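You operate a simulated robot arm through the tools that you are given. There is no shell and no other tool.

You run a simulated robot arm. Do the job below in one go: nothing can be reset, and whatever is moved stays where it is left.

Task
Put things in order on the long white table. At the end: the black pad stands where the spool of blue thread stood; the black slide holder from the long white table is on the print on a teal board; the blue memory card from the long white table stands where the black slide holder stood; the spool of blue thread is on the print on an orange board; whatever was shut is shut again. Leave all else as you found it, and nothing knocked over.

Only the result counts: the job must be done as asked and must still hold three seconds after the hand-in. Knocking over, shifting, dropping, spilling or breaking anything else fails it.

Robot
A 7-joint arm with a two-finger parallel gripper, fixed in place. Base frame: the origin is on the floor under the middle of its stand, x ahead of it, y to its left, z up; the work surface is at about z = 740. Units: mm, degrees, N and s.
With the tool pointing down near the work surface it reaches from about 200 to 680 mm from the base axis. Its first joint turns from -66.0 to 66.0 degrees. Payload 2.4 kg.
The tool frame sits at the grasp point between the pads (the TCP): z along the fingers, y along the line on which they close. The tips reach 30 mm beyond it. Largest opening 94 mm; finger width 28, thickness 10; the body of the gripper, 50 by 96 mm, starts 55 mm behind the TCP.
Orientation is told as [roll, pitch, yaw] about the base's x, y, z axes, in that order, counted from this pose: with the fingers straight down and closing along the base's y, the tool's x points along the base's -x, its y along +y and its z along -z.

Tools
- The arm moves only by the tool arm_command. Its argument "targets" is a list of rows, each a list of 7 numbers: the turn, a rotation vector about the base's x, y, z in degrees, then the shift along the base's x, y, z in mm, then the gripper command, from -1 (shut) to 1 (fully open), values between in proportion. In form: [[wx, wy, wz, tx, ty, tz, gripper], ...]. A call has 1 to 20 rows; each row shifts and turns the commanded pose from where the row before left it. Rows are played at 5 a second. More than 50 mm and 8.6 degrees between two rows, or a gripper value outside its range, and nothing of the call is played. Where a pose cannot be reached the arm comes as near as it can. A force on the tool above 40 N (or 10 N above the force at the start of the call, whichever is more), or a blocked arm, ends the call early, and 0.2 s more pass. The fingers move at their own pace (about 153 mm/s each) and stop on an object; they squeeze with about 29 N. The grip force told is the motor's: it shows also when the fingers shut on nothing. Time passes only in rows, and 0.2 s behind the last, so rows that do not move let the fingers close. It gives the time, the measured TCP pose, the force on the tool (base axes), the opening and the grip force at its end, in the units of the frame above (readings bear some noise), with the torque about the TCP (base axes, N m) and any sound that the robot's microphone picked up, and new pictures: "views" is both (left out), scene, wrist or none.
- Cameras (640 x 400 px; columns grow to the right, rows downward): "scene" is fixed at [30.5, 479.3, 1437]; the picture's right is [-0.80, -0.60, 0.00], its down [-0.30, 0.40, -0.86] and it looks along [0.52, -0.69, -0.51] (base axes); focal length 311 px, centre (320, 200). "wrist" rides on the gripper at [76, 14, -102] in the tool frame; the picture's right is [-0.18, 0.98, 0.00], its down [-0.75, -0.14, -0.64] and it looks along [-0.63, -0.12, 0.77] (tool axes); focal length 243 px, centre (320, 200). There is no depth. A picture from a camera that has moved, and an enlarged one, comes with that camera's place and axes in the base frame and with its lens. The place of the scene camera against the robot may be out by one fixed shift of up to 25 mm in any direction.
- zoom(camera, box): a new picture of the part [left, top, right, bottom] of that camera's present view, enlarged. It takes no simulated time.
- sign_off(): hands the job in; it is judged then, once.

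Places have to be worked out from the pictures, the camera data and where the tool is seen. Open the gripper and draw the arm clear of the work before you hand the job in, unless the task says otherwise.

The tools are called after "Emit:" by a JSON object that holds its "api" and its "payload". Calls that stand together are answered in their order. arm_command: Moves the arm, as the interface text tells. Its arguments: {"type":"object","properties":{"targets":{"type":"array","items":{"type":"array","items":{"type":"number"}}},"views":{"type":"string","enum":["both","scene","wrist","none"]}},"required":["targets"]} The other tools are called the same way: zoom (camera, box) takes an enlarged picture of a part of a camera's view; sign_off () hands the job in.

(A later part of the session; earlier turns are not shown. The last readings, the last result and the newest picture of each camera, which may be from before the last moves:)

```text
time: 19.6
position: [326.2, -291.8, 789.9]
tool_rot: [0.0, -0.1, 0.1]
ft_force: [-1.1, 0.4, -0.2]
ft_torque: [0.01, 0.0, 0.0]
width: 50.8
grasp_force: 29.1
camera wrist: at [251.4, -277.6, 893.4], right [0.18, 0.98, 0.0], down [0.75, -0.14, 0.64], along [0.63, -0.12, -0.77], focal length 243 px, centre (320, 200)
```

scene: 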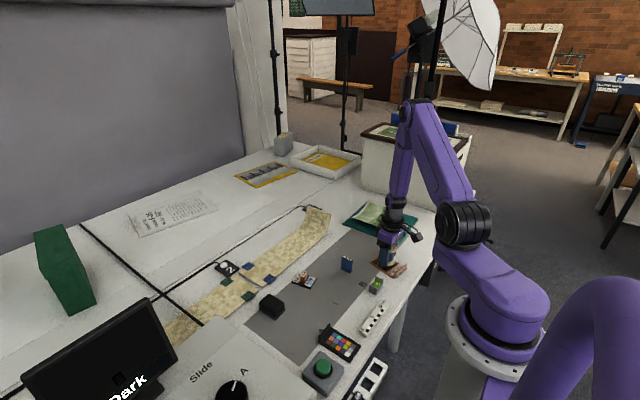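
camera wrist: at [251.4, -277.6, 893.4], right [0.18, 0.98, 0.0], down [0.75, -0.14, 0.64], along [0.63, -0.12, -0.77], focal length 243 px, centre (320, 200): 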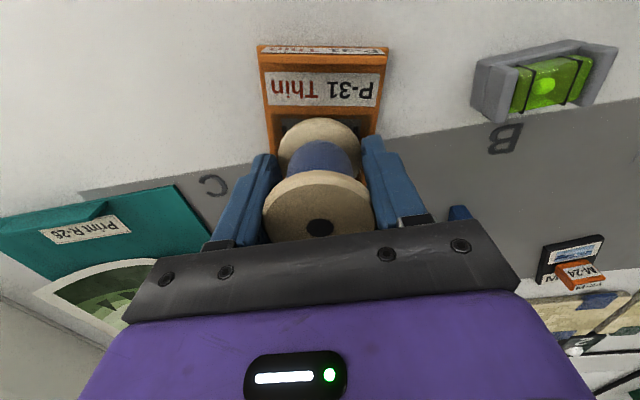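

Aligned over the board. I lower in small steps, watching the force for contact.

Emit:
{"api": "arm_command", "payload": {"targets": [[0, 0, 0, 1.5, 0, -3, -1], [0, 0, 0, 0, 0, -3, -1], [0, 0, 0, 0, 0, -2, -1], [0, 0, 0, 0, 0, -1, -1], [0, 0, 0, 0, 0, 0, -1]], "views": "none"}}

Emit:
{"api": "arm_command", "payload": {"targets": [[0, 0, 0, 0, 0, -1, -1], [0, 0, 0, 0, 0, 0, -1]], "views": "none"}}

Emit:
{"api": "arm_command", "payload": {"targets": [[0, 0, 0, 0, 0, -1, -1], [0, 0, 0, 0, 0, 0, -1]], "views": "wrist"}}

```text
time: 20.8
position: [327.5, -292.4, 781.1]
tool_rot: [0.0, 0.0, 0.0]
ft_force: [0.3, 0.7, -0.5]
ft_torque: [0.0, 0.02, -0.02]
width: 50.2
grasp_force: 29.1
```

```text
time: 21.4
position: [327.4, -292.2, 779.8]
tool_rot: [-0.1, 0.0, 0.0]
ft_force: [-0.1, -0.8, -0.5]
ft_torque: [0.01, 0.05, 0.01]
width: 50.3
grasp_force: 29.3
```

```text
time: 22.0
position: [327.5, -292.0, 779.1]
tool_rot: [-0.1, 0.0, 0.0]
ft_force: [1.1, -0.4, -0.3]
ft_torque: [0.0, 0.0, 0.0]
width: 50.5
grasp_force: 28.8
camera wrist: at [252.0, -277.8, 882.8], right [0.18, 0.98, 0.0], down [0.75, -0.14, 0.64], along [0.63, -0.12, -0.77], focal length 243 px, centre (320, 200)
```

wrist: 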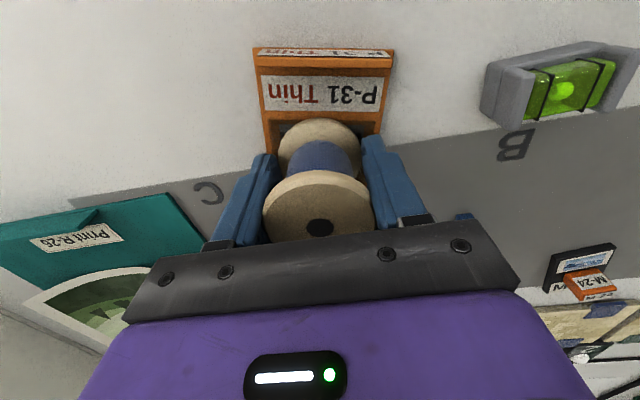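

No contact force yet at z≈779; I keep lowering one millimetre at a time.

Emit:
{"api": "arm_command", "payload": {"targets": [[0, 0, 0, 0, 0, -1, -1], [0, 0, 0, 0, 0, 0, -1]], "views": "none"}}

Emit:
{"api": "arm_command", "payload": {"targets": [[0, 0, 0, 0, 0, -1, -1], [0, 0, 0, 0, 0, 0, -1]], "views": "none"}}

Emit:
{"api": "zoom", "payload": {"camera": "scene", "box": [355, 225, 425, 285]}}

```text
time: 22.6
position: [327.0, -293.0, 778.1]
tool_rot: [0.0, 0.0, 0.1]
ft_force: [-1.4, 1.1, -0.8]
ft_torque: [0.05, 0.0, 0.04]
width: 50.3
grasp_force: 29.1
```

```text
time: 23.2
position: [327.5, -292.4, 777.7]
tool_rot: [0.0, 0.0, 0.0]
ft_force: [-0.7, 0.1, -0.8]
ft_torque: [0.0, 0.01, -0.02]
width: 50.7
grasp_force: 28.7
```

```text
6.67 times, centred on (390, 255) of scene
camera zoom: at [30.5, 479.3, 1437.0], right [-0.8, -0.6, 0.0], down [-0.3, 0.4, -0.86], along [0.52, -0.69, -0.51], focal length 2074 px, centre (-147, -167)
```

zoom: 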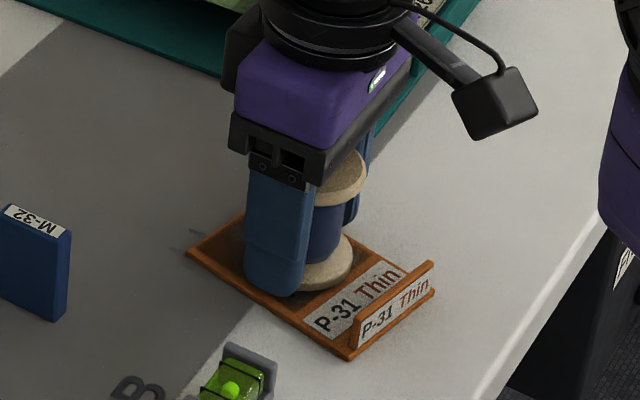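

Almost down; continuing in 1 mm steps until the force shows contact.

Emit:
{"api": "arm_command", "payload": {"targets": [[0, 0, 0, 0, 0, -1, -1], [0, 0, 0, 0, 0, 0, -1]], "views": "none"}}

Emit:
{"api": "arm_command", "payload": {"targets": [[0, 0, 0, 0, 0, -1, -1], [0, 0, 0, 0, 0, 0, -1]], "views": "none"}}

```text
time: 23.8
position: [326.8, -293.4, 776.5]
tool_rot: [0.0, 0.0, 0.0]
ft_force: [0.4, 0.4, 2.9]
ft_torque: [0.05, -0.03, 0.0]
width: 50.4
grasp_force: 29.4
```

```text
time: 24.4
position: [327.3, -293.5, 776.8]
tool_rot: [-0.1, -0.1, 0.0]
ft_force: [0.0, -1.0, 20.4]
ft_torque: [0.05, 0.07, 0.0]
width: 50.5
grasp_force: 28.8
```

Contact (20 N). I ease up a millimetre and open the fingers gently.

Emit:
{"api": "arm_command", "payload": {"targets": [[0, 0, 0, 0, 0, 0.8, -1], [0, 0, 0, 0, 0, 0, 0.0], [0, 0, 0, 0, 0, 0, 0.1], [0, 0, 0, 0, 0, 0, 0.2], [0, 0, 0, 0, 0, 0, 0.35], [0, 0, 0, 0, 0, 0, 0.35]], "views": "both"}}

```text
time: 25.8
position: [327.7, -293.1, 777.4]
tool_rot: [0.0, 0.0, 0.0]
ft_force: [1.4, 0.2, 0.3]
ft_torque: [-0.02, 0.03, -0.01]
width: 63.6
grasp_force: 0.0
camera wrist: at [251.6, -278.7, 881.2], right [0.18, 0.98, 0.0], down [0.75, -0.14, 0.64], along [0.63, -0.12, -0.77], focal length 243 px, centre (320, 200)
```

scene: 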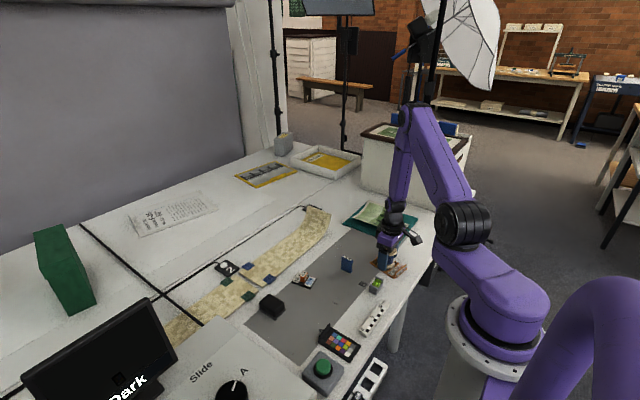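
wrist: 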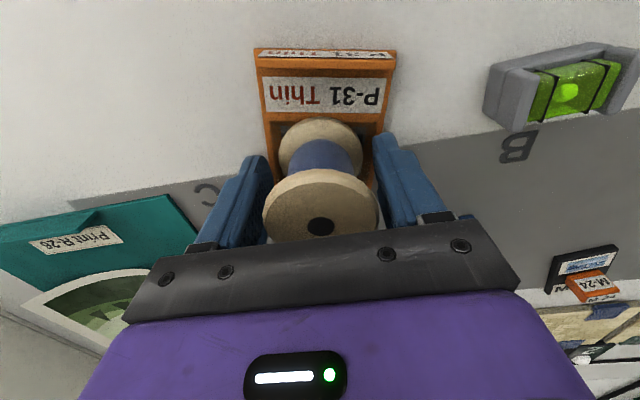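

Released, spool standing. I rise straight up and then travel over to the black pad at about (501,72).

Emit:
{"api": "arm_command", "payload": {"targets": [[0, 0, 0, 0, 0, 20, 0.35], [0, 0, 0, 0, 0, 40, 0.35], [0, 0, 0, 0, 0, 45, 0.5], [0, 0, 0, 0, 0, 20, 0.5], [0, 0, 0, 0, 0, 0, 0.5]], "views": "both"}}

Emit:
{"api": "zoom", "payload": {"camera": "scene", "box": [355, 225, 425, 285]}}

Emit:
{"api": "zoom", "payload": {"camera": "wrist", "box": [240, 10, 400, 150]}}

```text
time: 27.0
position: [326.7, -290.4, 901.2]
tool_rot: [0.0, 0.0, -0.1]
ft_force: [-0.1, -0.3, -0.6]
ft_torque: [-0.01, 0.0, 0.05]
width: 70.3
grasp_force: 0.1
camera wrist: at [251.4, -277.5, 1005.5], right [0.18, 0.98, 0.0], down [0.75, -0.14, 0.64], along [0.63, -0.12, -0.77], focal length 243 px, centre (320, 200)
```

scene: 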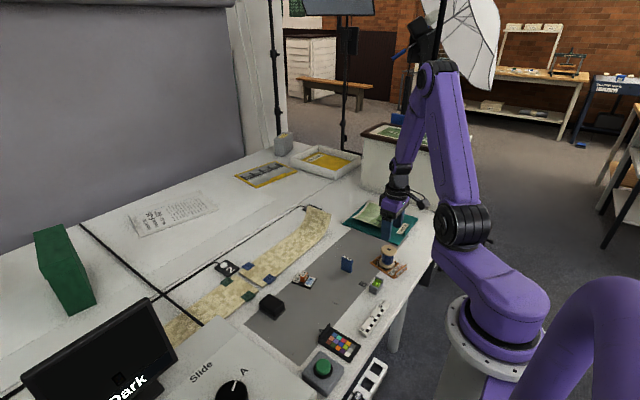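
wrist: 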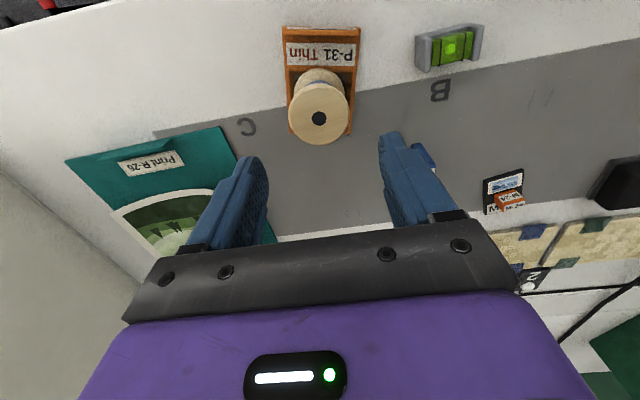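

```text
6.67 times, centred on (390, 255) of scene
camera zoom: at [30.5, 479.3, 1437.0], right [-0.8, -0.6, 0.0], down [-0.3, 0.4, -0.86], along [0.52, -0.69, -0.51], focal length 2074 px, centre (-147, -167)
```

zoom: 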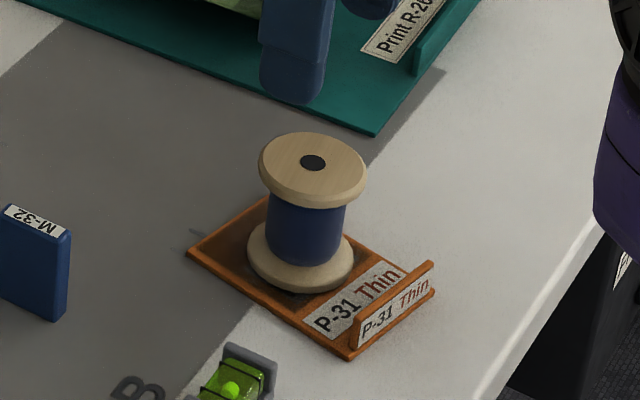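

```text
2.86 times, centred on (320, 80) of wrist
camera zoom: at [251.4, -277.5, 1005.5], right [0.18, 0.98, 0.0], down [0.75, -0.14, 0.64], along [0.63, -0.12, -0.77], focal length 693 px, centre (320, 543)
```

zoom: 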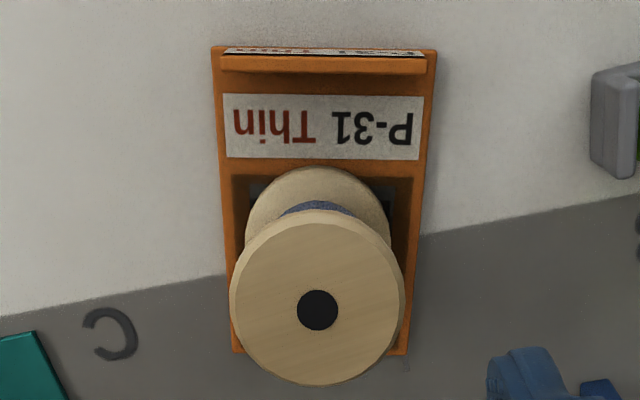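

The spool stands on the orange board's picture and the board has not moved. Now I travel high to above the pad.

Emit:
{"api": "arm_command", "payload": {"targets": [[0, 0, 0, 19, 40, 0, 0.5], [0, 0, 0, 19, 40, 0, 0.5], [0, 0, 0, 19, 40, 0, 0.5], [0, 0, 0, 19, 40, 0, 0.5], [0, 0, 0, 19, 40, 0, 0.5], [0, 0, 0, 19, 40, 0, 0.5], [0, 0, 0, 19, 40, 0, 0.5], [0, 0, 0, 19, 40, 0, 0.5], [0, 0, 0, 20, 42, -10, 0.5], [0, 0, 0, 0, 0, -20, 0.5], [0, 0, 0, 0, 0, 0, 0.5]], "views": "both"}}

```text
time: 29.4
position: [498.5, 71.9, 874.6]
tool_rot: [-0.1, 0.0, 0.0]
ft_force: [0.0, -0.6, 0.4]
ft_torque: [0.0, 0.01, -0.02]
width: 70.6
grasp_force: 0.1
camera wrist: at [422.2, 86.5, 977.2], right [0.18, 0.98, 0.0], down [0.75, -0.14, 0.64], along [0.63, -0.12, -0.77], focal length 243 px, centre (320, 200)
```

scene: 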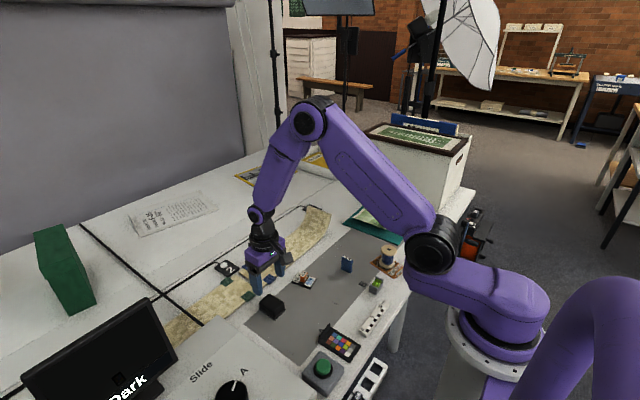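
wrist: 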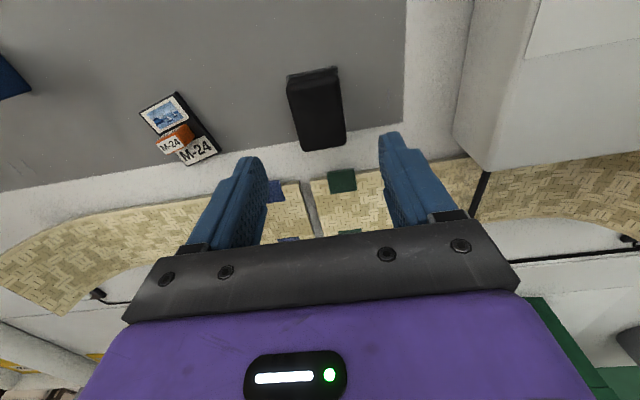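

Emit:
{"api": "zoom", "payload": {"camera": "wrist", "box": [260, 50, 380, 170]}}

Emit:
{"api": "zoom", "payload": {"camera": "scene", "box": [240, 240, 310, 330]}}

```text
3.33 times, centred on (320, 110) of wrist
camera zoom: at [422.2, 86.5, 977.2], right [0.18, 0.98, 0.0], down [0.75, -0.14, 0.64], along [0.63, -0.12, -0.77], focal length 809 px, centre (320, 500)
```

zoom: 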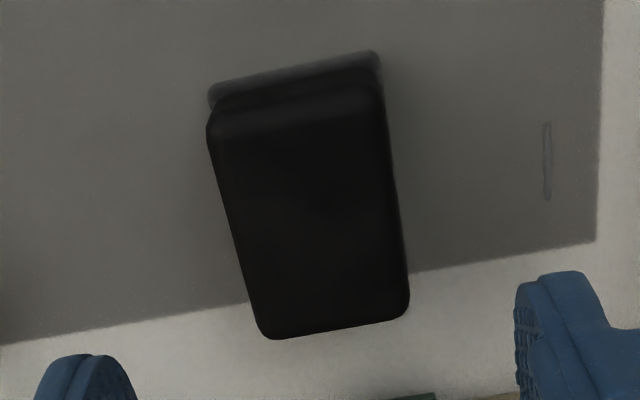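

```text
4.44 times, centred on (275, 285) of scene
camera zoom: at [30.5, 479.3, 1437.0], right [-0.8, -0.6, 0.0], down [-0.3, 0.4, -0.86], along [0.52, -0.69, -0.51], focal length 1383 px, centre (520, -178)
```

zoom: 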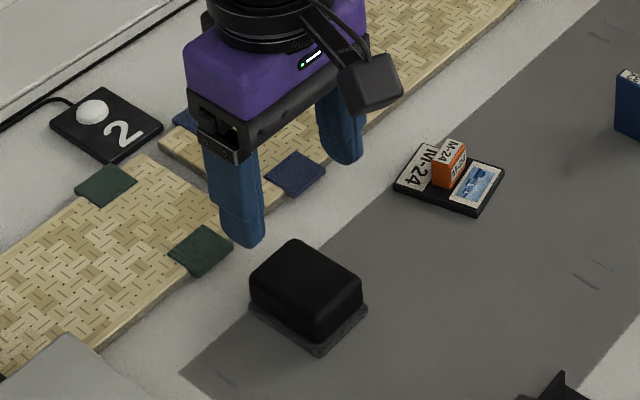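

Pad centre relative to the tool: +3 mm in x, about -0.7 in y, square to the gripper. I descend to just above it and check alignment.

Emit:
{"api": "arm_command", "payload": {"targets": [[0, 0, 0, 3, -0.5, -25, 0.5], [0, 0, 0, 0, 0, -30, 0.5], [0, 0, 0, 0, 0, -20, 0.5], [0, 0, 0, 0, 0, 0, 0.5]], "views": "wrist"}}

```text
time: 30.4
position: [500.4, 70.5, 799.3]
tool_rot: [0.0, -0.1, 0.0]
ft_force: [-0.6, -0.2, -0.6]
ft_torque: [0.03, 0.01, -0.01]
width: 70.4
grasp_force: 0.1
camera wrist: at [425.5, 84.2, 903.4], right [0.18, 0.98, 0.0], down [0.75, -0.14, 0.64], along [0.63, -0.12, -0.77], focal length 243 px, centre (320, 200)
```

wrist: 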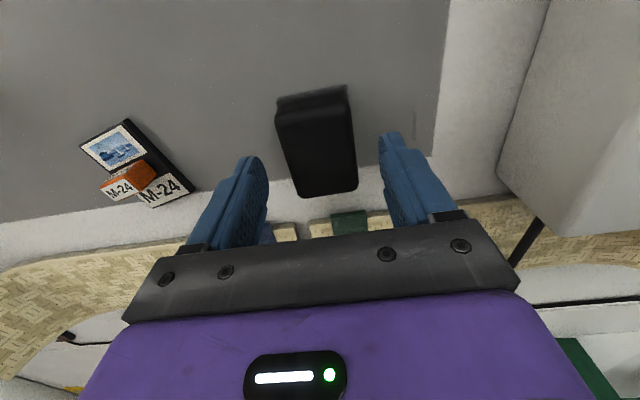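

Well centred. I lower to z≈779 so the tips sit just above the base lip, then close gently.

Emit:
{"api": "arm_command", "payload": {"targets": [[0, 0, 0, 0.5, 0, -12, 0.5], [0, 0, 0, 0, 0, -9, 0.5], [0, 0, 0, 0, 0, 0, 0.3], [0, 0, 0, 0, 0, 0, 0.1], [0, 0, 0, 0, 0, 0, 0.0]], "views": "both"}}

Emit:
{"api": "zoom", "payload": {"camera": "scene", "box": [240, 250, 310, 330]}}

```text
time: 31.6
position: [503.3, 69.6, 776.6]
tool_rot: [0.0, -0.1, 0.0]
ft_force: [0.1, 0.2, 0.0]
ft_torque: [-0.02, 0.01, 0.03]
width: 47.7
grasp_force: 11.2
camera wrist: at [427.6, 83.7, 880.5], right [0.18, 0.98, 0.0], down [0.75, -0.14, 0.64], along [0.63, -0.12, -0.77], focal length 243 px, centre (320, 200)
```

scene: 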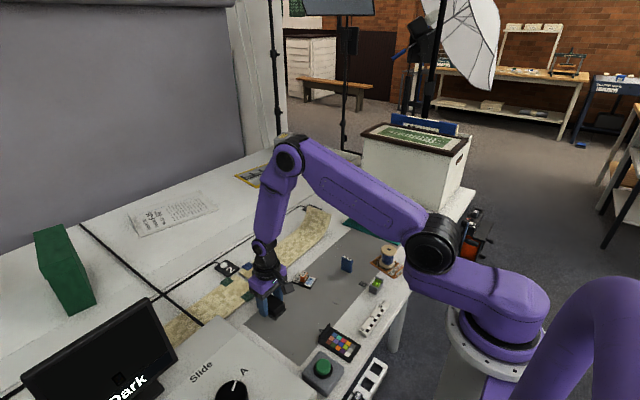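
wrist: 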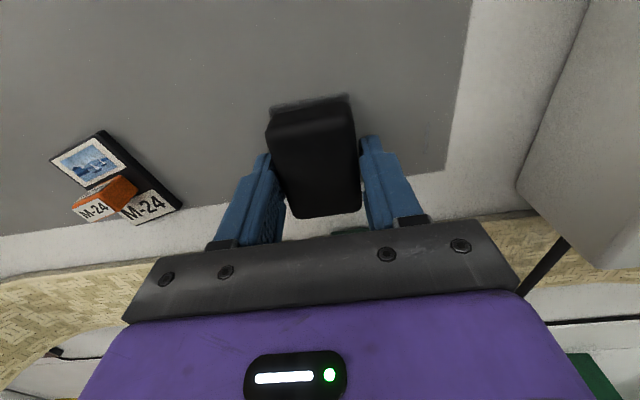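

```text
5.00 times, centred on (275, 290) of scene
camera zoom: at [30.5, 479.3, 1437.0], right [-0.8, -0.6, 0.0], down [-0.3, 0.4, -0.86], along [0.52, -0.69, -0.51], focal length 1556 px, centre (545, -250)
```

zoom: 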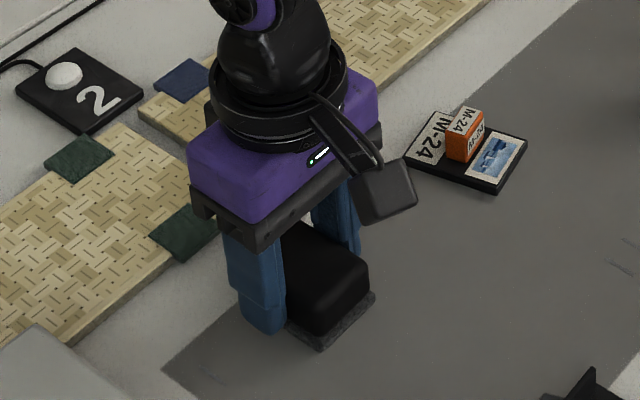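

Fingers touch the pad at 47.7 mm. I close fully to grip.

Emit:
{"api": "arm_command", "payload": {"targets": [[0, 0, 0, 0, 0, 0, -0.3], [0, 0, 0, 0, 0, 0, -1], [0, 0, 0, 0, 0, 0, -1], [0, 0, 0, 0, 0, 0, -1]], "views": "wrist"}}

Emit:
{"api": "zoom", "payload": {"camera": "wrist", "box": [240, 70, 400, 230]}}

```text
time: 32.6
position: [504.1, 69.3, 776.6]
tool_rot: [0.1, 0.1, 0.0]
ft_force: [-0.2, -0.5, 0.2]
ft_torque: [0.01, -0.02, -0.02]
width: 47.1
grasp_force: 28.6
camera wrist: at [427.6, 83.7, 880.5], right [0.18, 0.98, 0.0], down [0.75, -0.14, 0.64], along [0.63, -0.12, -0.77], focal length 243 px, centre (320, 200)
```

wrist: 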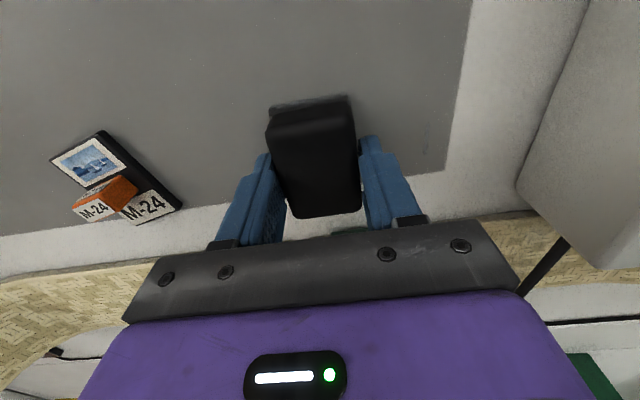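

```text
2.50 times, centred on (320, 150) of wrist
camera zoom: at [427.6, 83.7, 880.5], right [0.18, 0.98, 0.0], down [0.75, -0.14, 0.64], along [0.63, -0.12, -0.77], focal length 606 px, centre (320, 325)
```

zoom: 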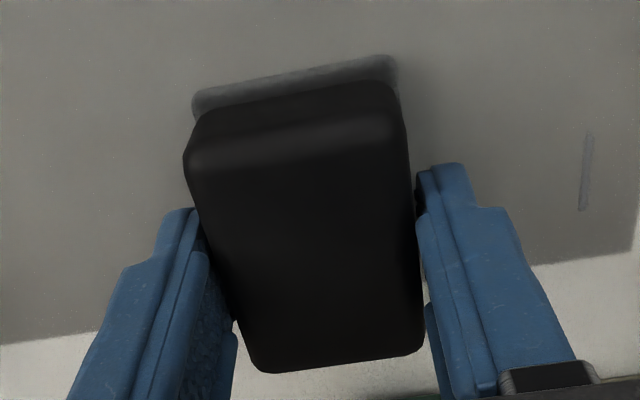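

Firm grip at 47.1 mm. I lift a little and check that the whole pad comes up.

Emit:
{"api": "arm_command", "payload": {"targets": [[0, 0, 0, 0, 0, 6, -1], [0, 0, 0, 0, 0, 14, -1], [0, 0, 0, 0, 0, 0, -1]], "views": "both"}}

Emit:
{"api": "zoom", "payload": {"camera": "scene", "box": [240, 250, 310, 330]}}

Emit:
{"api": "zoom", "payload": {"camera": "wrist", "box": [240, 70, 400, 230]}}

```text
time: 33.4
position: [504.2, 68.4, 796.5]
tool_rot: [0.0, 0.0, 0.0]
ft_force: [0.7, -0.1, -0.5]
ft_torque: [0.02, -0.03, -0.03]
width: 47.0
grasp_force: 29.4
camera wrist: at [428.1, 83.8, 900.7], right [0.18, 0.98, 0.0], down [0.75, -0.14, 0.64], along [0.63, -0.12, -0.77], focal length 243 px, centre (320, 200)
```

scene: 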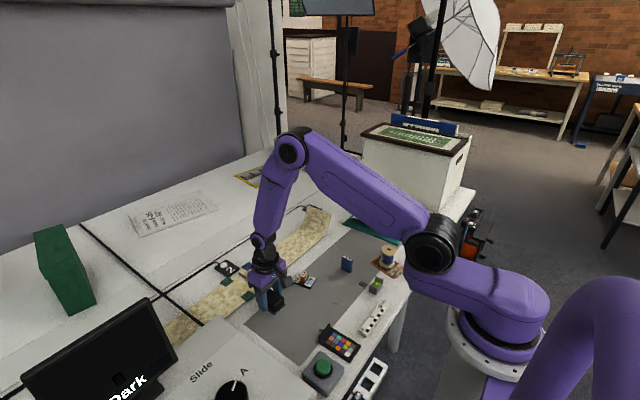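
wrist: 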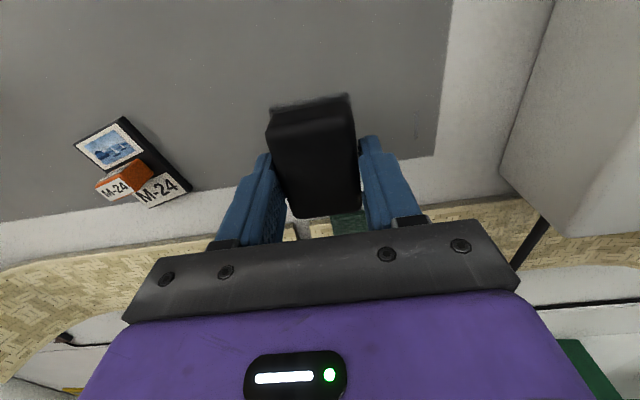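

```text
5.00 times, centred on (275, 290) of scene
camera zoom: at [30.5, 479.3, 1437.0], right [-0.8, -0.6, 0.0], down [-0.3, 0.4, -0.86], along [0.52, -0.69, -0.51], focal length 1556 px, centre (545, -250)
```

zoom: 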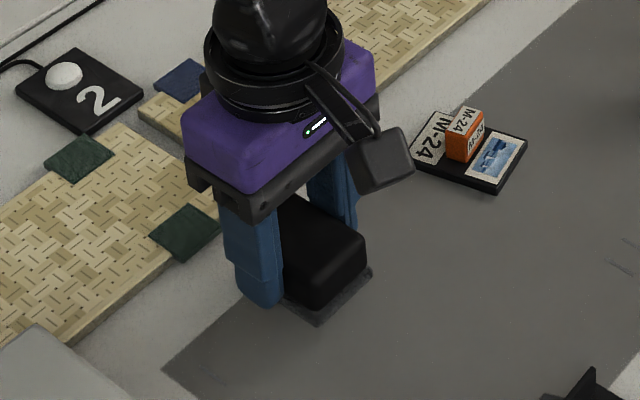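

```text
2.50 times, centred on (320, 150) of wrist
camera zoom: at [428.1, 83.8, 900.7], right [0.18, 0.98, 0.0], down [0.75, -0.14, 0.64], along [0.63, -0.12, -0.77], focal length 606 px, centre (320, 325)
```

zoom: 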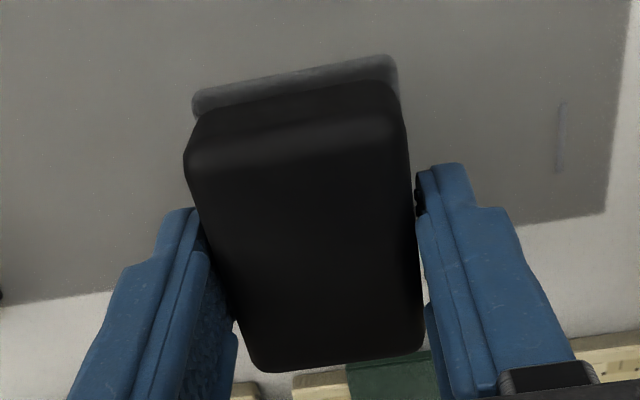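

The pad and its lip come up as one piece; its centre is 1.5 mm nearer than the TCP. I carry it to the spool's old spot (TCP target ≈(342.5,-50)).

Emit:
{"api": "arm_command", "payload": {"targets": [[0, 0, 0, 0, 0, 30, -1], [0, 0, 0, 0, 0, 35, -1], [0, 0, 0, -32, -24, 0, -1], [0, 0, 0, -32, -24, 0, -1], [0, 0, 0, -32, -24, 0, -1], [0, 0, 0, -33, -24, 0, -1], [0, 0, 0, -32, -24, 0, -1], [0, 0, 0, 0, 0, -15, -1], [0, 0, 0, 0, 0, 0, -1], [0, 0, 0, 0, 0, 0, -1]], "views": "both"}}

```text
time: 35.6
position: [342.2, -52.2, 845.3]
tool_rot: [0.0, -0.1, 0.0]
ft_force: [-1.2, 0.0, 0.1]
ft_torque: [0.01, -0.01, 0.01]
width: 45.0
grasp_force: 29.1
camera wrist: at [266.4, -37.4, 949.0], right [0.18, 0.98, 0.0], down [0.75, -0.14, 0.64], along [0.63, -0.12, -0.77], focal length 243 px, centre (320, 200)
```

scene: 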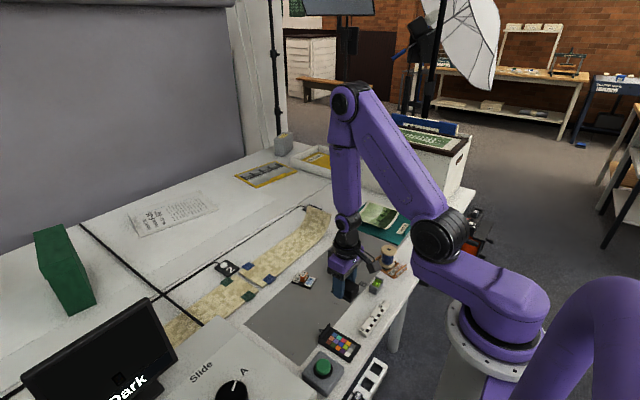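
wrist: 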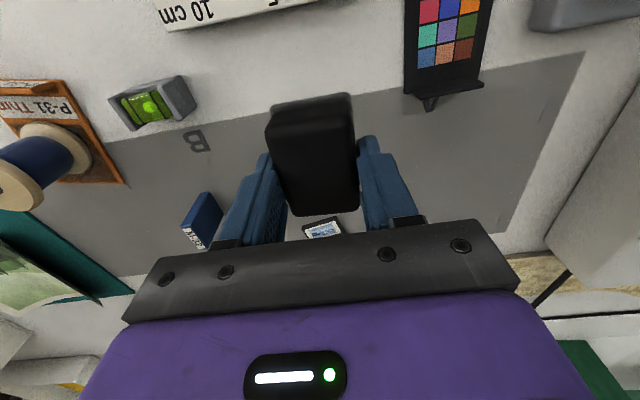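

The opening shrank to 45.0 mm, so I check whether the pad has slipped in the grip.

Emit:
{"api": "zoom", "payload": {"camera": "wrist", "box": [240, 70, 400, 230]}}

Emit:
{"api": "zoom", "payload": {"camera": "scene", "box": [310, 230, 390, 320]}}

```text
2.50 times, centred on (320, 150) of wrist
camera zoom: at [266.4, -37.4, 949.0], right [0.18, 0.98, 0.0], down [0.75, -0.14, 0.64], along [0.63, -0.12, -0.77], focal length 606 px, centre (320, 325)
```

zoom: 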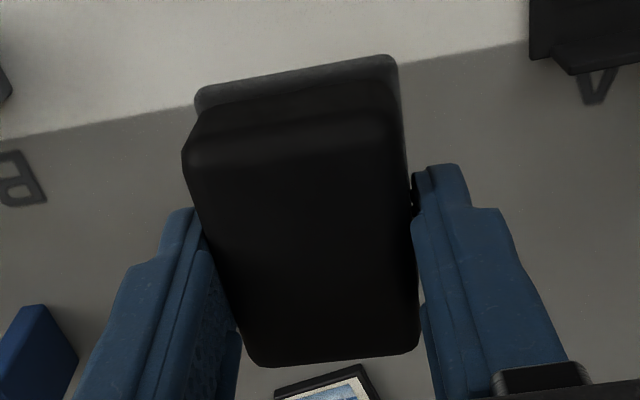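

```text
4.44 times, centred on (350, 275) of scene
camera zoom: at [30.5, 479.3, 1437.0], right [-0.8, -0.6, 0.0], down [-0.3, 0.4, -0.86], along [0.52, -0.69, -0.51], focal length 1383 px, centre (187, -133)
```

zoom: 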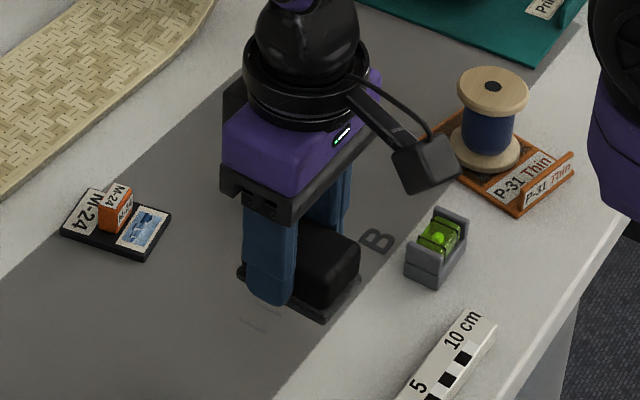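

The pad slid about 3 mm down onto its body sides and now is held evenly (lip just below the tips), still level. I shift +2 mm in y and lower toward the surface.

Emit:
{"api": "arm_command", "payload": {"targets": [[0, 0, 0, 0.3, 2, -20, -1], [0, 0, 0, 0, 0, -20, -1], [0, 0, 0, 0, 0, -14, -1], [0, 0, 0, 0, 0, 0, -1], [0, 0, 0, 0, 0, 0, -1]], "views": "wrist"}}

Emit:
{"api": "zoom", "payload": {"camera": "scene", "box": [310, 250, 390, 330]}}

```text
time: 36.8
position: [342.7, -50.3, 791.4]
tool_rot: [-0.1, 0.0, 0.0]
ft_force: [0.2, 0.3, -0.4]
ft_torque: [0.02, -0.01, -0.02]
width: 42.9
grasp_force: 29.2
camera wrist: at [266.7, -35.3, 895.0], right [0.18, 0.98, 0.0], down [0.75, -0.14, 0.64], along [0.63, -0.12, -0.77], focal length 243 px, centre (320, 200)
```

wrist: 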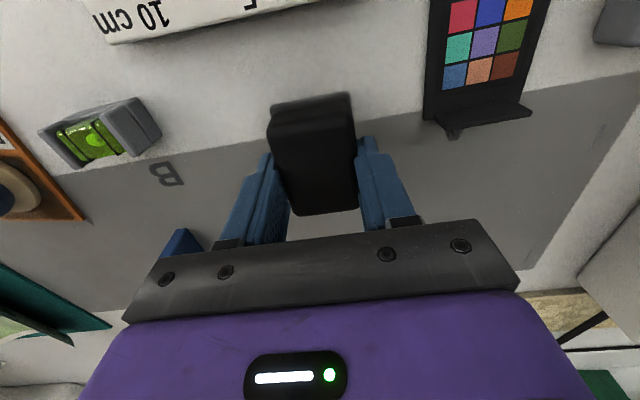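

```text
5.00 times, centred on (350, 290) of scene
camera zoom: at [30.5, 479.3, 1437.0], right [-0.8, -0.6, 0.0], down [-0.3, 0.4, -0.86], along [0.52, -0.69, -0.51], focal length 1556 px, centre (170, -250)
```

zoom: 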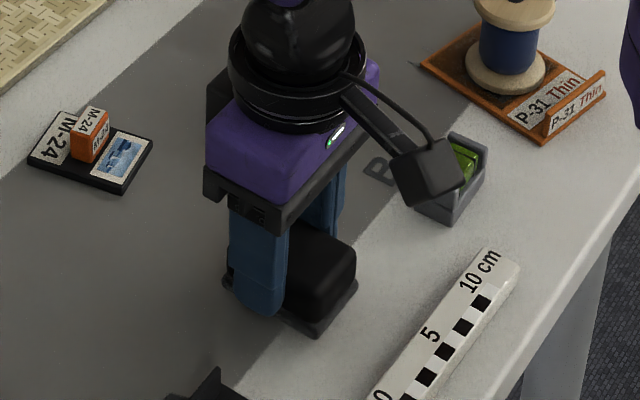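

The opening keeps shrinking (42.9 mm): either the pad is soft or is sliding. I check the wrist picture (no time passes).

Emit:
{"api": "zoom", "payload": {"camera": "wrist", "box": [240, 70, 400, 230]}}

```text
2.50 times, centred on (320, 150) of wrist
camera zoom: at [266.7, -35.3, 895.0], right [0.18, 0.98, 0.0], down [0.75, -0.14, 0.64], along [0.63, -0.12, -0.77], focal length 606 px, centre (320, 325)
```

zoom: 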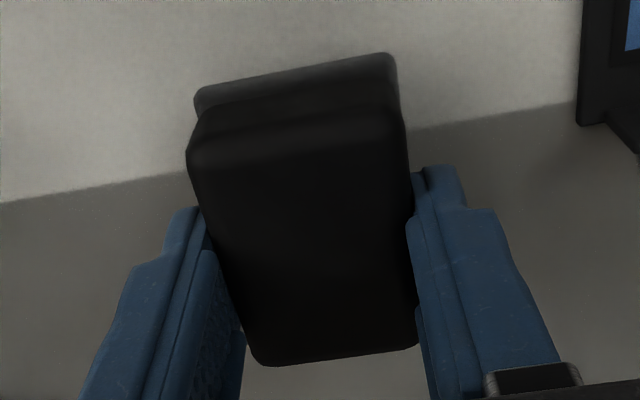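

The pad is simply soft and is being compressed by the squeeze, not sliding. I put it down without delay, stepping to contact.

Emit:
{"api": "arm_command", "payload": {"targets": [[0, 0, 0, 0, 0, -5, -1], [0, 0, 0, 0, 0, -3, -1], [0, 0, 0, 0, 0, -1.5, -1], [0, 0, 0, 0, 0, 0, -1]], "views": "none"}}

Emit:
{"api": "arm_command", "payload": {"targets": [[0, 0, 0, 0, 0, -1.5, -1], [0, 0, 0, 0, 0, 0, -1]], "views": "none"}}

```text
time: 37.8
position: [342.7, -50.8, 782.0]
tool_rot: [0.0, 0.0, 0.0]
ft_force: [-0.9, 0.1, -1.2]
ft_torque: [-0.02, 0.01, 0.0]
width: 42.9
grasp_force: 28.8
```

```text
time: 38.4
position: [341.4, -50.1, 781.7]
tool_rot: [0.0, 0.0, 0.0]
ft_force: [-0.1, 0.8, -0.7]
ft_torque: [-0.02, -0.01, -0.01]
width: 43.1
grasp_force: 28.6
```

Width is steady at 43 mm and there is no contact yet; I lower further in small steps.

Emit:
{"api": "arm_command", "payload": {"targets": [[0, 0, 0, 0, 0, -1, -1], [0, 0, 0, 0, 0, 0, -1]], "views": "none"}}

Emit:
{"api": "arm_command", "payload": {"targets": [[0, 0, 0, 0, 0, -1, -1], [0, 0, 0, 0, 0, 0, -1]], "views": "none"}}

Emit:
{"api": "arm_command", "payload": {"targets": [[0, 0, 0, 0, 0, -1, -1], [0, 0, 0, 0, 0, 0, -1]], "views": "none"}}

```text
time: 39.0
position: [341.9, -49.6, 780.9]
tool_rot: [-0.1, 0.0, -0.1]
ft_force: [0.2, 0.1, -0.8]
ft_torque: [-0.05, 0.01, -0.01]
width: 43.0
grasp_force: 29.1
```

```text
time: 39.6
position: [342.3, -50.6, 779.2]
tool_rot: [-0.1, 0.0, 0.0]
ft_force: [-0.4, 0.0, -0.7]
ft_torque: [0.0, -0.02, -0.01]
width: 42.8
grasp_force: 28.6
```

```text
time: 40.2
position: [341.1, -50.6, 779.6]
tool_rot: [-0.1, 0.1, 0.0]
ft_force: [-2.2, 0.0, 14.3]
ft_torque: [-0.02, 0.05, 0.01]
width: 43.1
grasp_force: 28.6
```

Contact at z≈779.4. I ease off half a millimetre and open gently.

Emit:
{"api": "arm_command", "payload": {"targets": [[0, 0, 0, 0, 0, 0.5, -1], [0, 0, 0, 0, 0, 0, -0.05], [0, 0, 0, 0, 0, 0, 0.05], [0, 0, 0, 0, 0, 0, 0.2], [0, 0, 0, 0, 0, 0, 0.35], [0, 0, 0, 0, 0, 0, 0.35]], "views": "both"}}

Emit:
{"api": "zoom", "payload": {"camera": "wrist", "box": [240, 70, 400, 230]}}

Emit:
{"api": "zoom", "payload": {"camera": "scene", "box": [310, 250, 390, 330]}}

```text
time: 41.6
position: [342.6, -49.4, 779.1]
tool_rot: [-0.1, 0.0, 0.0]
ft_force: [-0.2, 0.2, -0.6]
ft_torque: [0.0, 0.03, -0.02]
width: 63.2
grasp_force: 0.0
camera wrist: at [266.3, -35.4, 882.6], right [0.18, 0.98, 0.0], down [0.75, -0.14, 0.64], along [0.63, -0.12, -0.77], focal length 243 px, centre (320, 200)
```

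scene: 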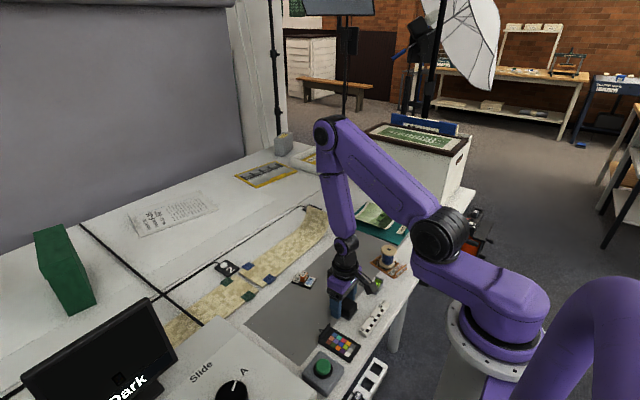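
wrist: 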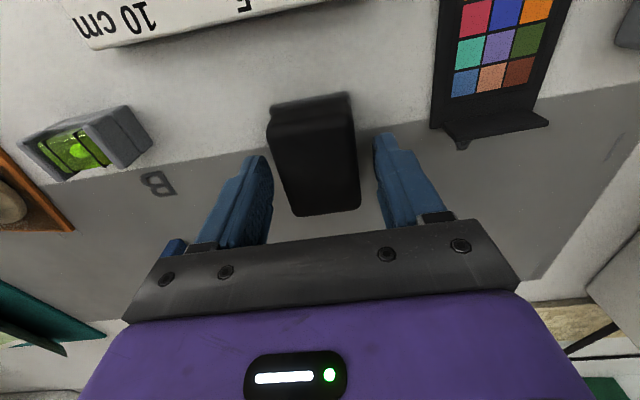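

```text
2.50 times, centred on (320, 150) of wrist
camera zoom: at [266.3, -35.4, 882.6], right [0.18, 0.98, 0.0], down [0.75, -0.14, 0.64], along [0.63, -0.12, -0.77], focal length 606 px, centre (320, 325)
```

zoom: 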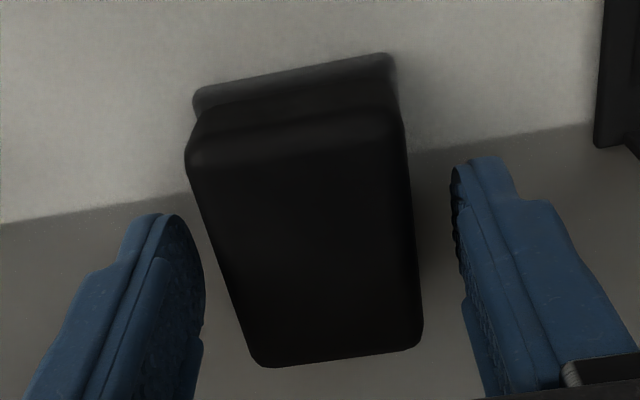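

```text
5.00 times, centred on (350, 290) of scene
camera zoom: at [30.5, 479.3, 1437.0], right [-0.8, -0.6, 0.0], down [-0.3, 0.4, -0.86], along [0.52, -0.69, -0.51], focal length 1556 px, centre (170, -250)
```

zoom: 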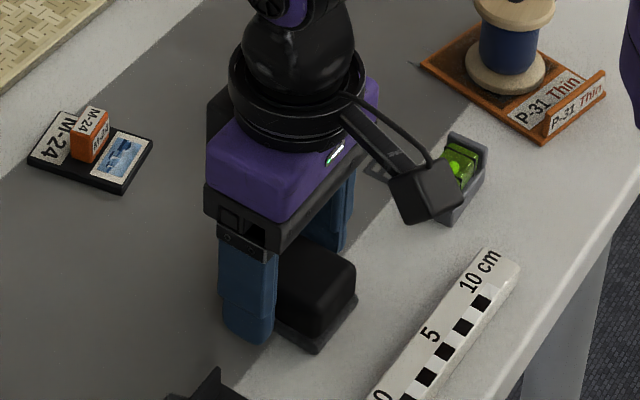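

The pad stands on the spool's old spot, released cleanly. I rise and travel to above the slide holder, turning the gripper by its 12.9° yaw.

Emit:
{"api": "arm_command", "payload": {"targets": [[0, 0, 0, 0, 0, 20, 0.35], [0, 0, 0, 0, 0, 40, 0.35], [0, 0, 0, 0, 0, 40, 0.35], [0, 0, 6.45, 40, -5, -5, 0.35], [0, 0, 6.45, 40, -5, -5, 0.35], [0, 0, 0, 40, -5, -5, 0.35], [0, 0, 0, 38, -4, -5, 0.35], [0, 0, 0, 0, 0, 0, 0.35], [0, 0, 0, 0, 0, 0, 0.35]], "views": "both"}}

Emit:
{"api": "zoom", "payload": {"camera": "scene", "box": [300, 240, 410, 340]}}

Emit:
{"api": "zoom", "payload": {"camera": "wrist", "box": [260, 50, 380, 170]}}

```text
time: 43.6
position: [502.8, -67.0, 858.2]
tool_rot: [0.0, 0.0, 12.9]
ft_force: [0.8, -0.3, -0.6]
ft_torque: [0.0, -0.01, 0.0]
width: 63.4
grasp_force: 0.1
camera wrist: at [425.9, -70.0, 961.4], right [-0.04, 1.0, 0.0], down [0.77, 0.03, 0.64], along [0.64, 0.03, -0.77], focal length 243 px, centre (320, 200)
```

scene: 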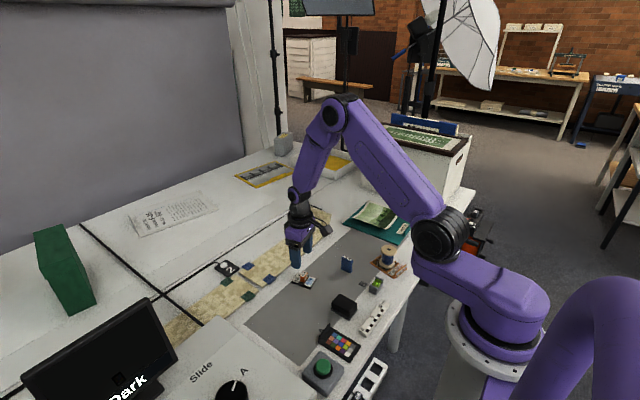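
wrist: 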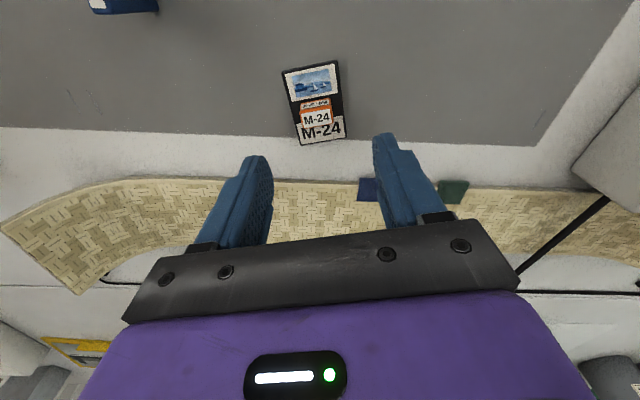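

```text
4.00 times, centred on (355, 290) of scene
camera zoom: at [30.5, 479.3, 1437.0], right [-0.8, -0.6, 0.0], down [-0.3, 0.4, -0.86], along [0.52, -0.69, -0.51], focal length 1244 px, centre (180, -160)
```

zoom: 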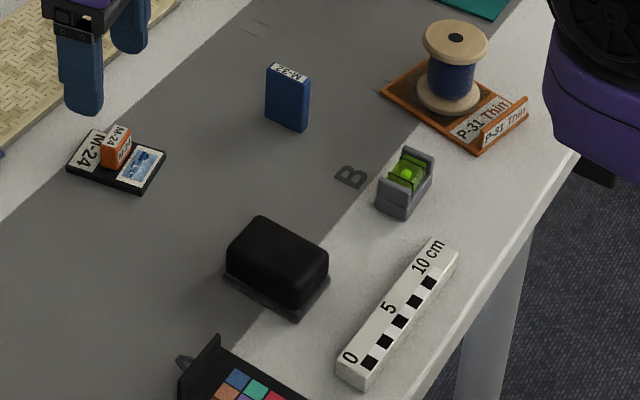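

```text
3.33 times, centred on (320, 110) of wrist
camera zoom: at [425.9, -70.0, 961.4], right [-0.04, 1.0, 0.0], down [0.77, 0.03, 0.64], along [0.64, 0.03, -0.77], focal length 809 px, centre (320, 500)
```

zoom: 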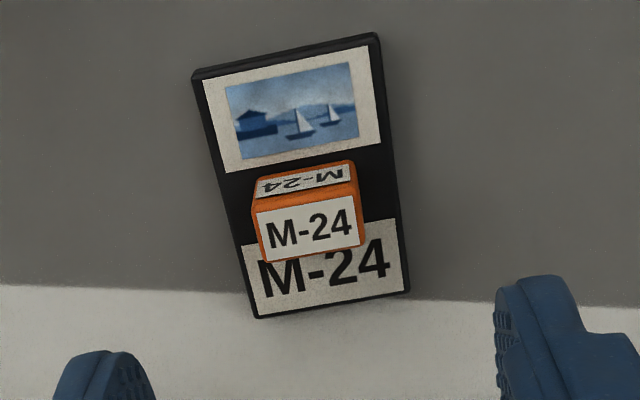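

Gripper yaw matches the holder; its centre lies about (-2.2,-2.2) mm from the tool. I correct, narrow the opening, and go down to z≈800 to recheck.

Emit:
{"api": "arm_command", "payload": {"targets": [[0, 0, 0, -2.3, -2, -20, 0.15], [0, 0, 0, 0, 0, -20, 0.15], [0, 0, 0, 0, 0, -18, 0.15], [0, 0, 0, 0, 0, 0, 0.15]], "views": "wrist"}}

Emit:
{"api": "zoom", "payload": {"camera": "wrist", "box": [240, 80, 400, 220]}}

```text
time: 44.6
position: [499.1, -68.5, 799.7]
tool_rot: [0.0, -0.1, 12.9]
ft_force: [-0.1, -0.7, 0.4]
ft_torque: [0.01, -0.01, -0.01]
width: 53.9
grasp_force: 0.0
camera wrist: at [422.4, -71.8, 903.5], right [-0.04, 1.0, 0.0], down [0.77, 0.03, 0.64], along [0.64, 0.03, -0.77], focal length 243 px, centre (320, 200)
```

wrist: 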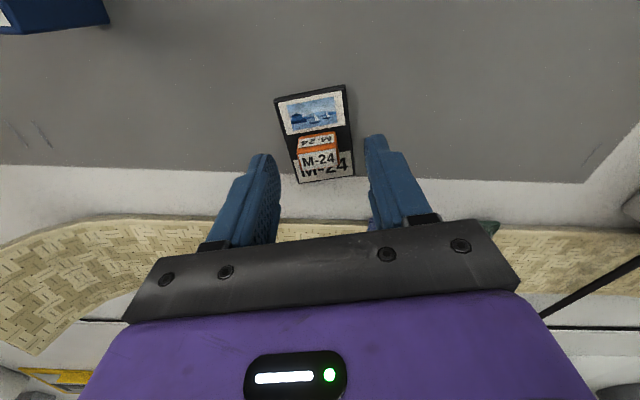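

```text
2.86 times, centred on (320, 150) of wrist
camera zoom: at [422.4, -71.8, 903.5], right [-0.04, 1.0, 0.0], down [0.77, 0.03, 0.64], along [0.64, 0.03, -0.77], focal length 693 px, centre (320, 343)
```

zoom: 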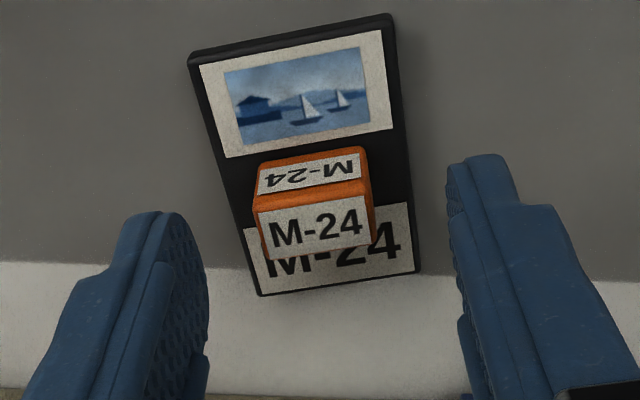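

Block is within about 1 mm of the tool axis. I correct (-1.1,-0.8), descend so the tips sit just above the plate, and close slowly.

Emit:
{"api": "arm_command", "payload": {"targets": [[0, 0, 0, -1.1, -0.8, -12, 0.15], [0, 0, 0, 0, 0, -8, 0.15], [0, 0, 0, 0, 0, 0, -0.1], [0, 0, 0, 0, 0, 0, -0.3], [0, 0, 0, 0, 0, 0, -0.4]], "views": "both"}}

Emit:
{"api": "zoom", "payload": {"camera": "scene", "box": [270, 230, 330, 300]}}

Emit:
{"api": "zoom", "payload": {"camera": "wrist", "box": [240, 80, 400, 240]}}

```text
time: 45.8
position: [497.0, -69.4, 781.3]
tool_rot: [-0.1, 0.0, 12.9]
ft_force: [-0.2, 0.9, -0.1]
ft_torque: [-0.03, -0.03, -0.01]
width: 28.2
grasp_force: 0.0
camera wrist: at [420.2, -72.5, 885.2], right [-0.04, 1.0, 0.0], down [0.77, 0.03, 0.64], along [0.64, 0.03, -0.77], focal length 243 px, centre (320, 200)
```

scene: 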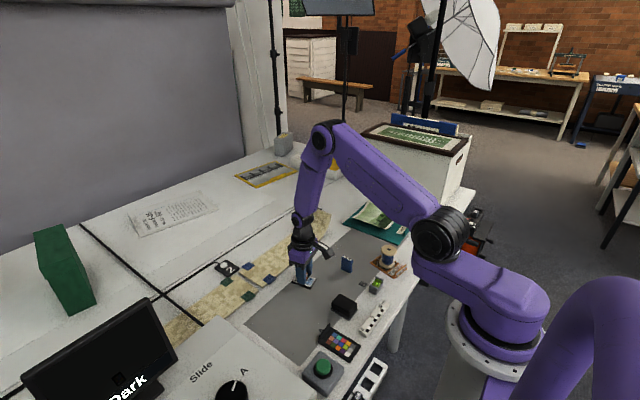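
wrist: 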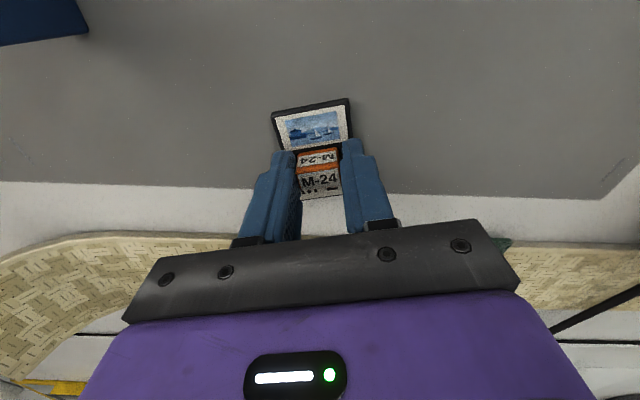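

```text
5.71 times, centred on (300, 265) of scene
camera zoom: at [30.5, 479.3, 1437.0], right [-0.8, -0.6, 0.0], down [-0.3, 0.4, -0.86], along [0.52, -0.69, -0.51], focal length 1778 px, centre (434, -171)
```

zoom: 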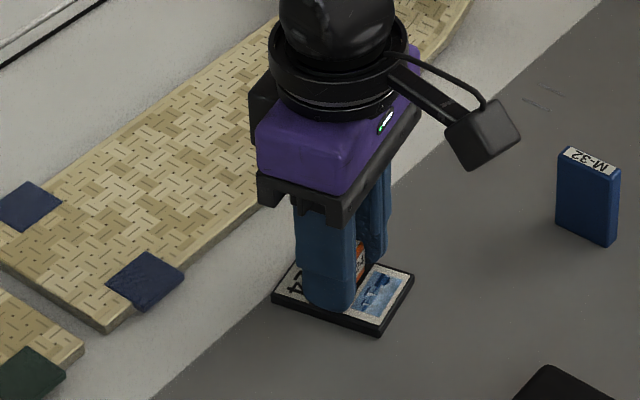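

```text
2.50 times, centred on (320, 160) of wrist
camera zoom: at [420.2, -72.5, 885.2], right [-0.04, 1.0, 0.0], down [0.77, 0.03, 0.64], along [0.64, 0.03, -0.77], focal length 606 px, centre (320, 300)
```

zoom: 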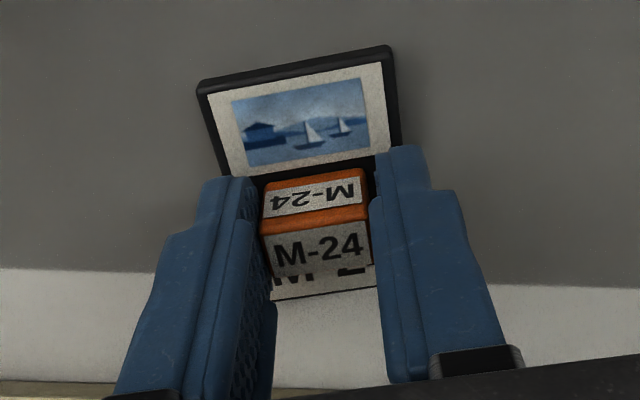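

Fingers are 2 mm off each side of the orange block and above the plate. I close fully.

Emit:
{"api": "arm_command", "payload": {"targets": [[0, 0, 0, 0, 0, 0, -0.45], [0, 0, 0, 0, 0, 0, -0.55], [0, 0, 0, 0, 0, 0, -1], [0, 0, 0, 0, 0, 0, -1]], "views": "wrist"}}

Emit:
{"api": "zoom", "payload": {"camera": "wrist", "box": [240, 80, 400, 240]}}

```text
time: 46.8
position: [497.2, -69.5, 781.9]
tool_rot: [-0.1, 0.0, 12.9]
ft_force: [1.1, -0.3, 0.9]
ft_torque: [-0.02, -0.04, -0.05]
width: 24.9
grasp_force: 29.2
camera wrist: at [420.2, -72.6, 885.2], right [-0.04, 1.0, 0.0], down [0.77, 0.03, 0.64], along [0.64, 0.03, -0.77], focal length 243 px, centre (320, 200)
```

wrist: 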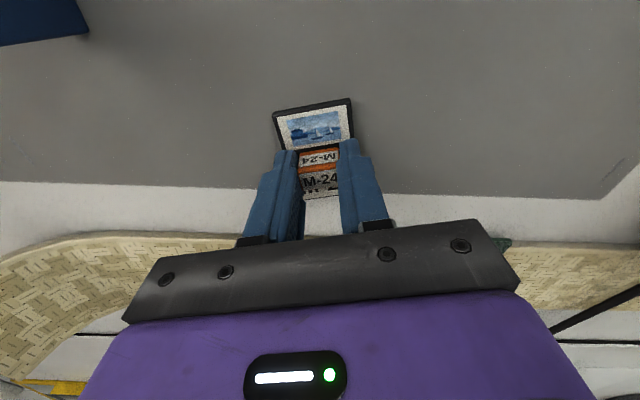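

```text
2.50 times, centred on (320, 160) of wrist
camera zoom: at [420.2, -72.6, 885.2], right [-0.04, 1.0, 0.0], down [0.77, 0.03, 0.64], along [0.64, 0.03, -0.77], focal length 606 px, centre (320, 300)
```

zoom: 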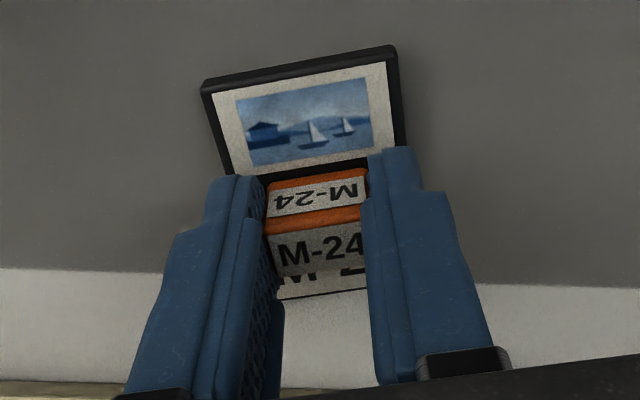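

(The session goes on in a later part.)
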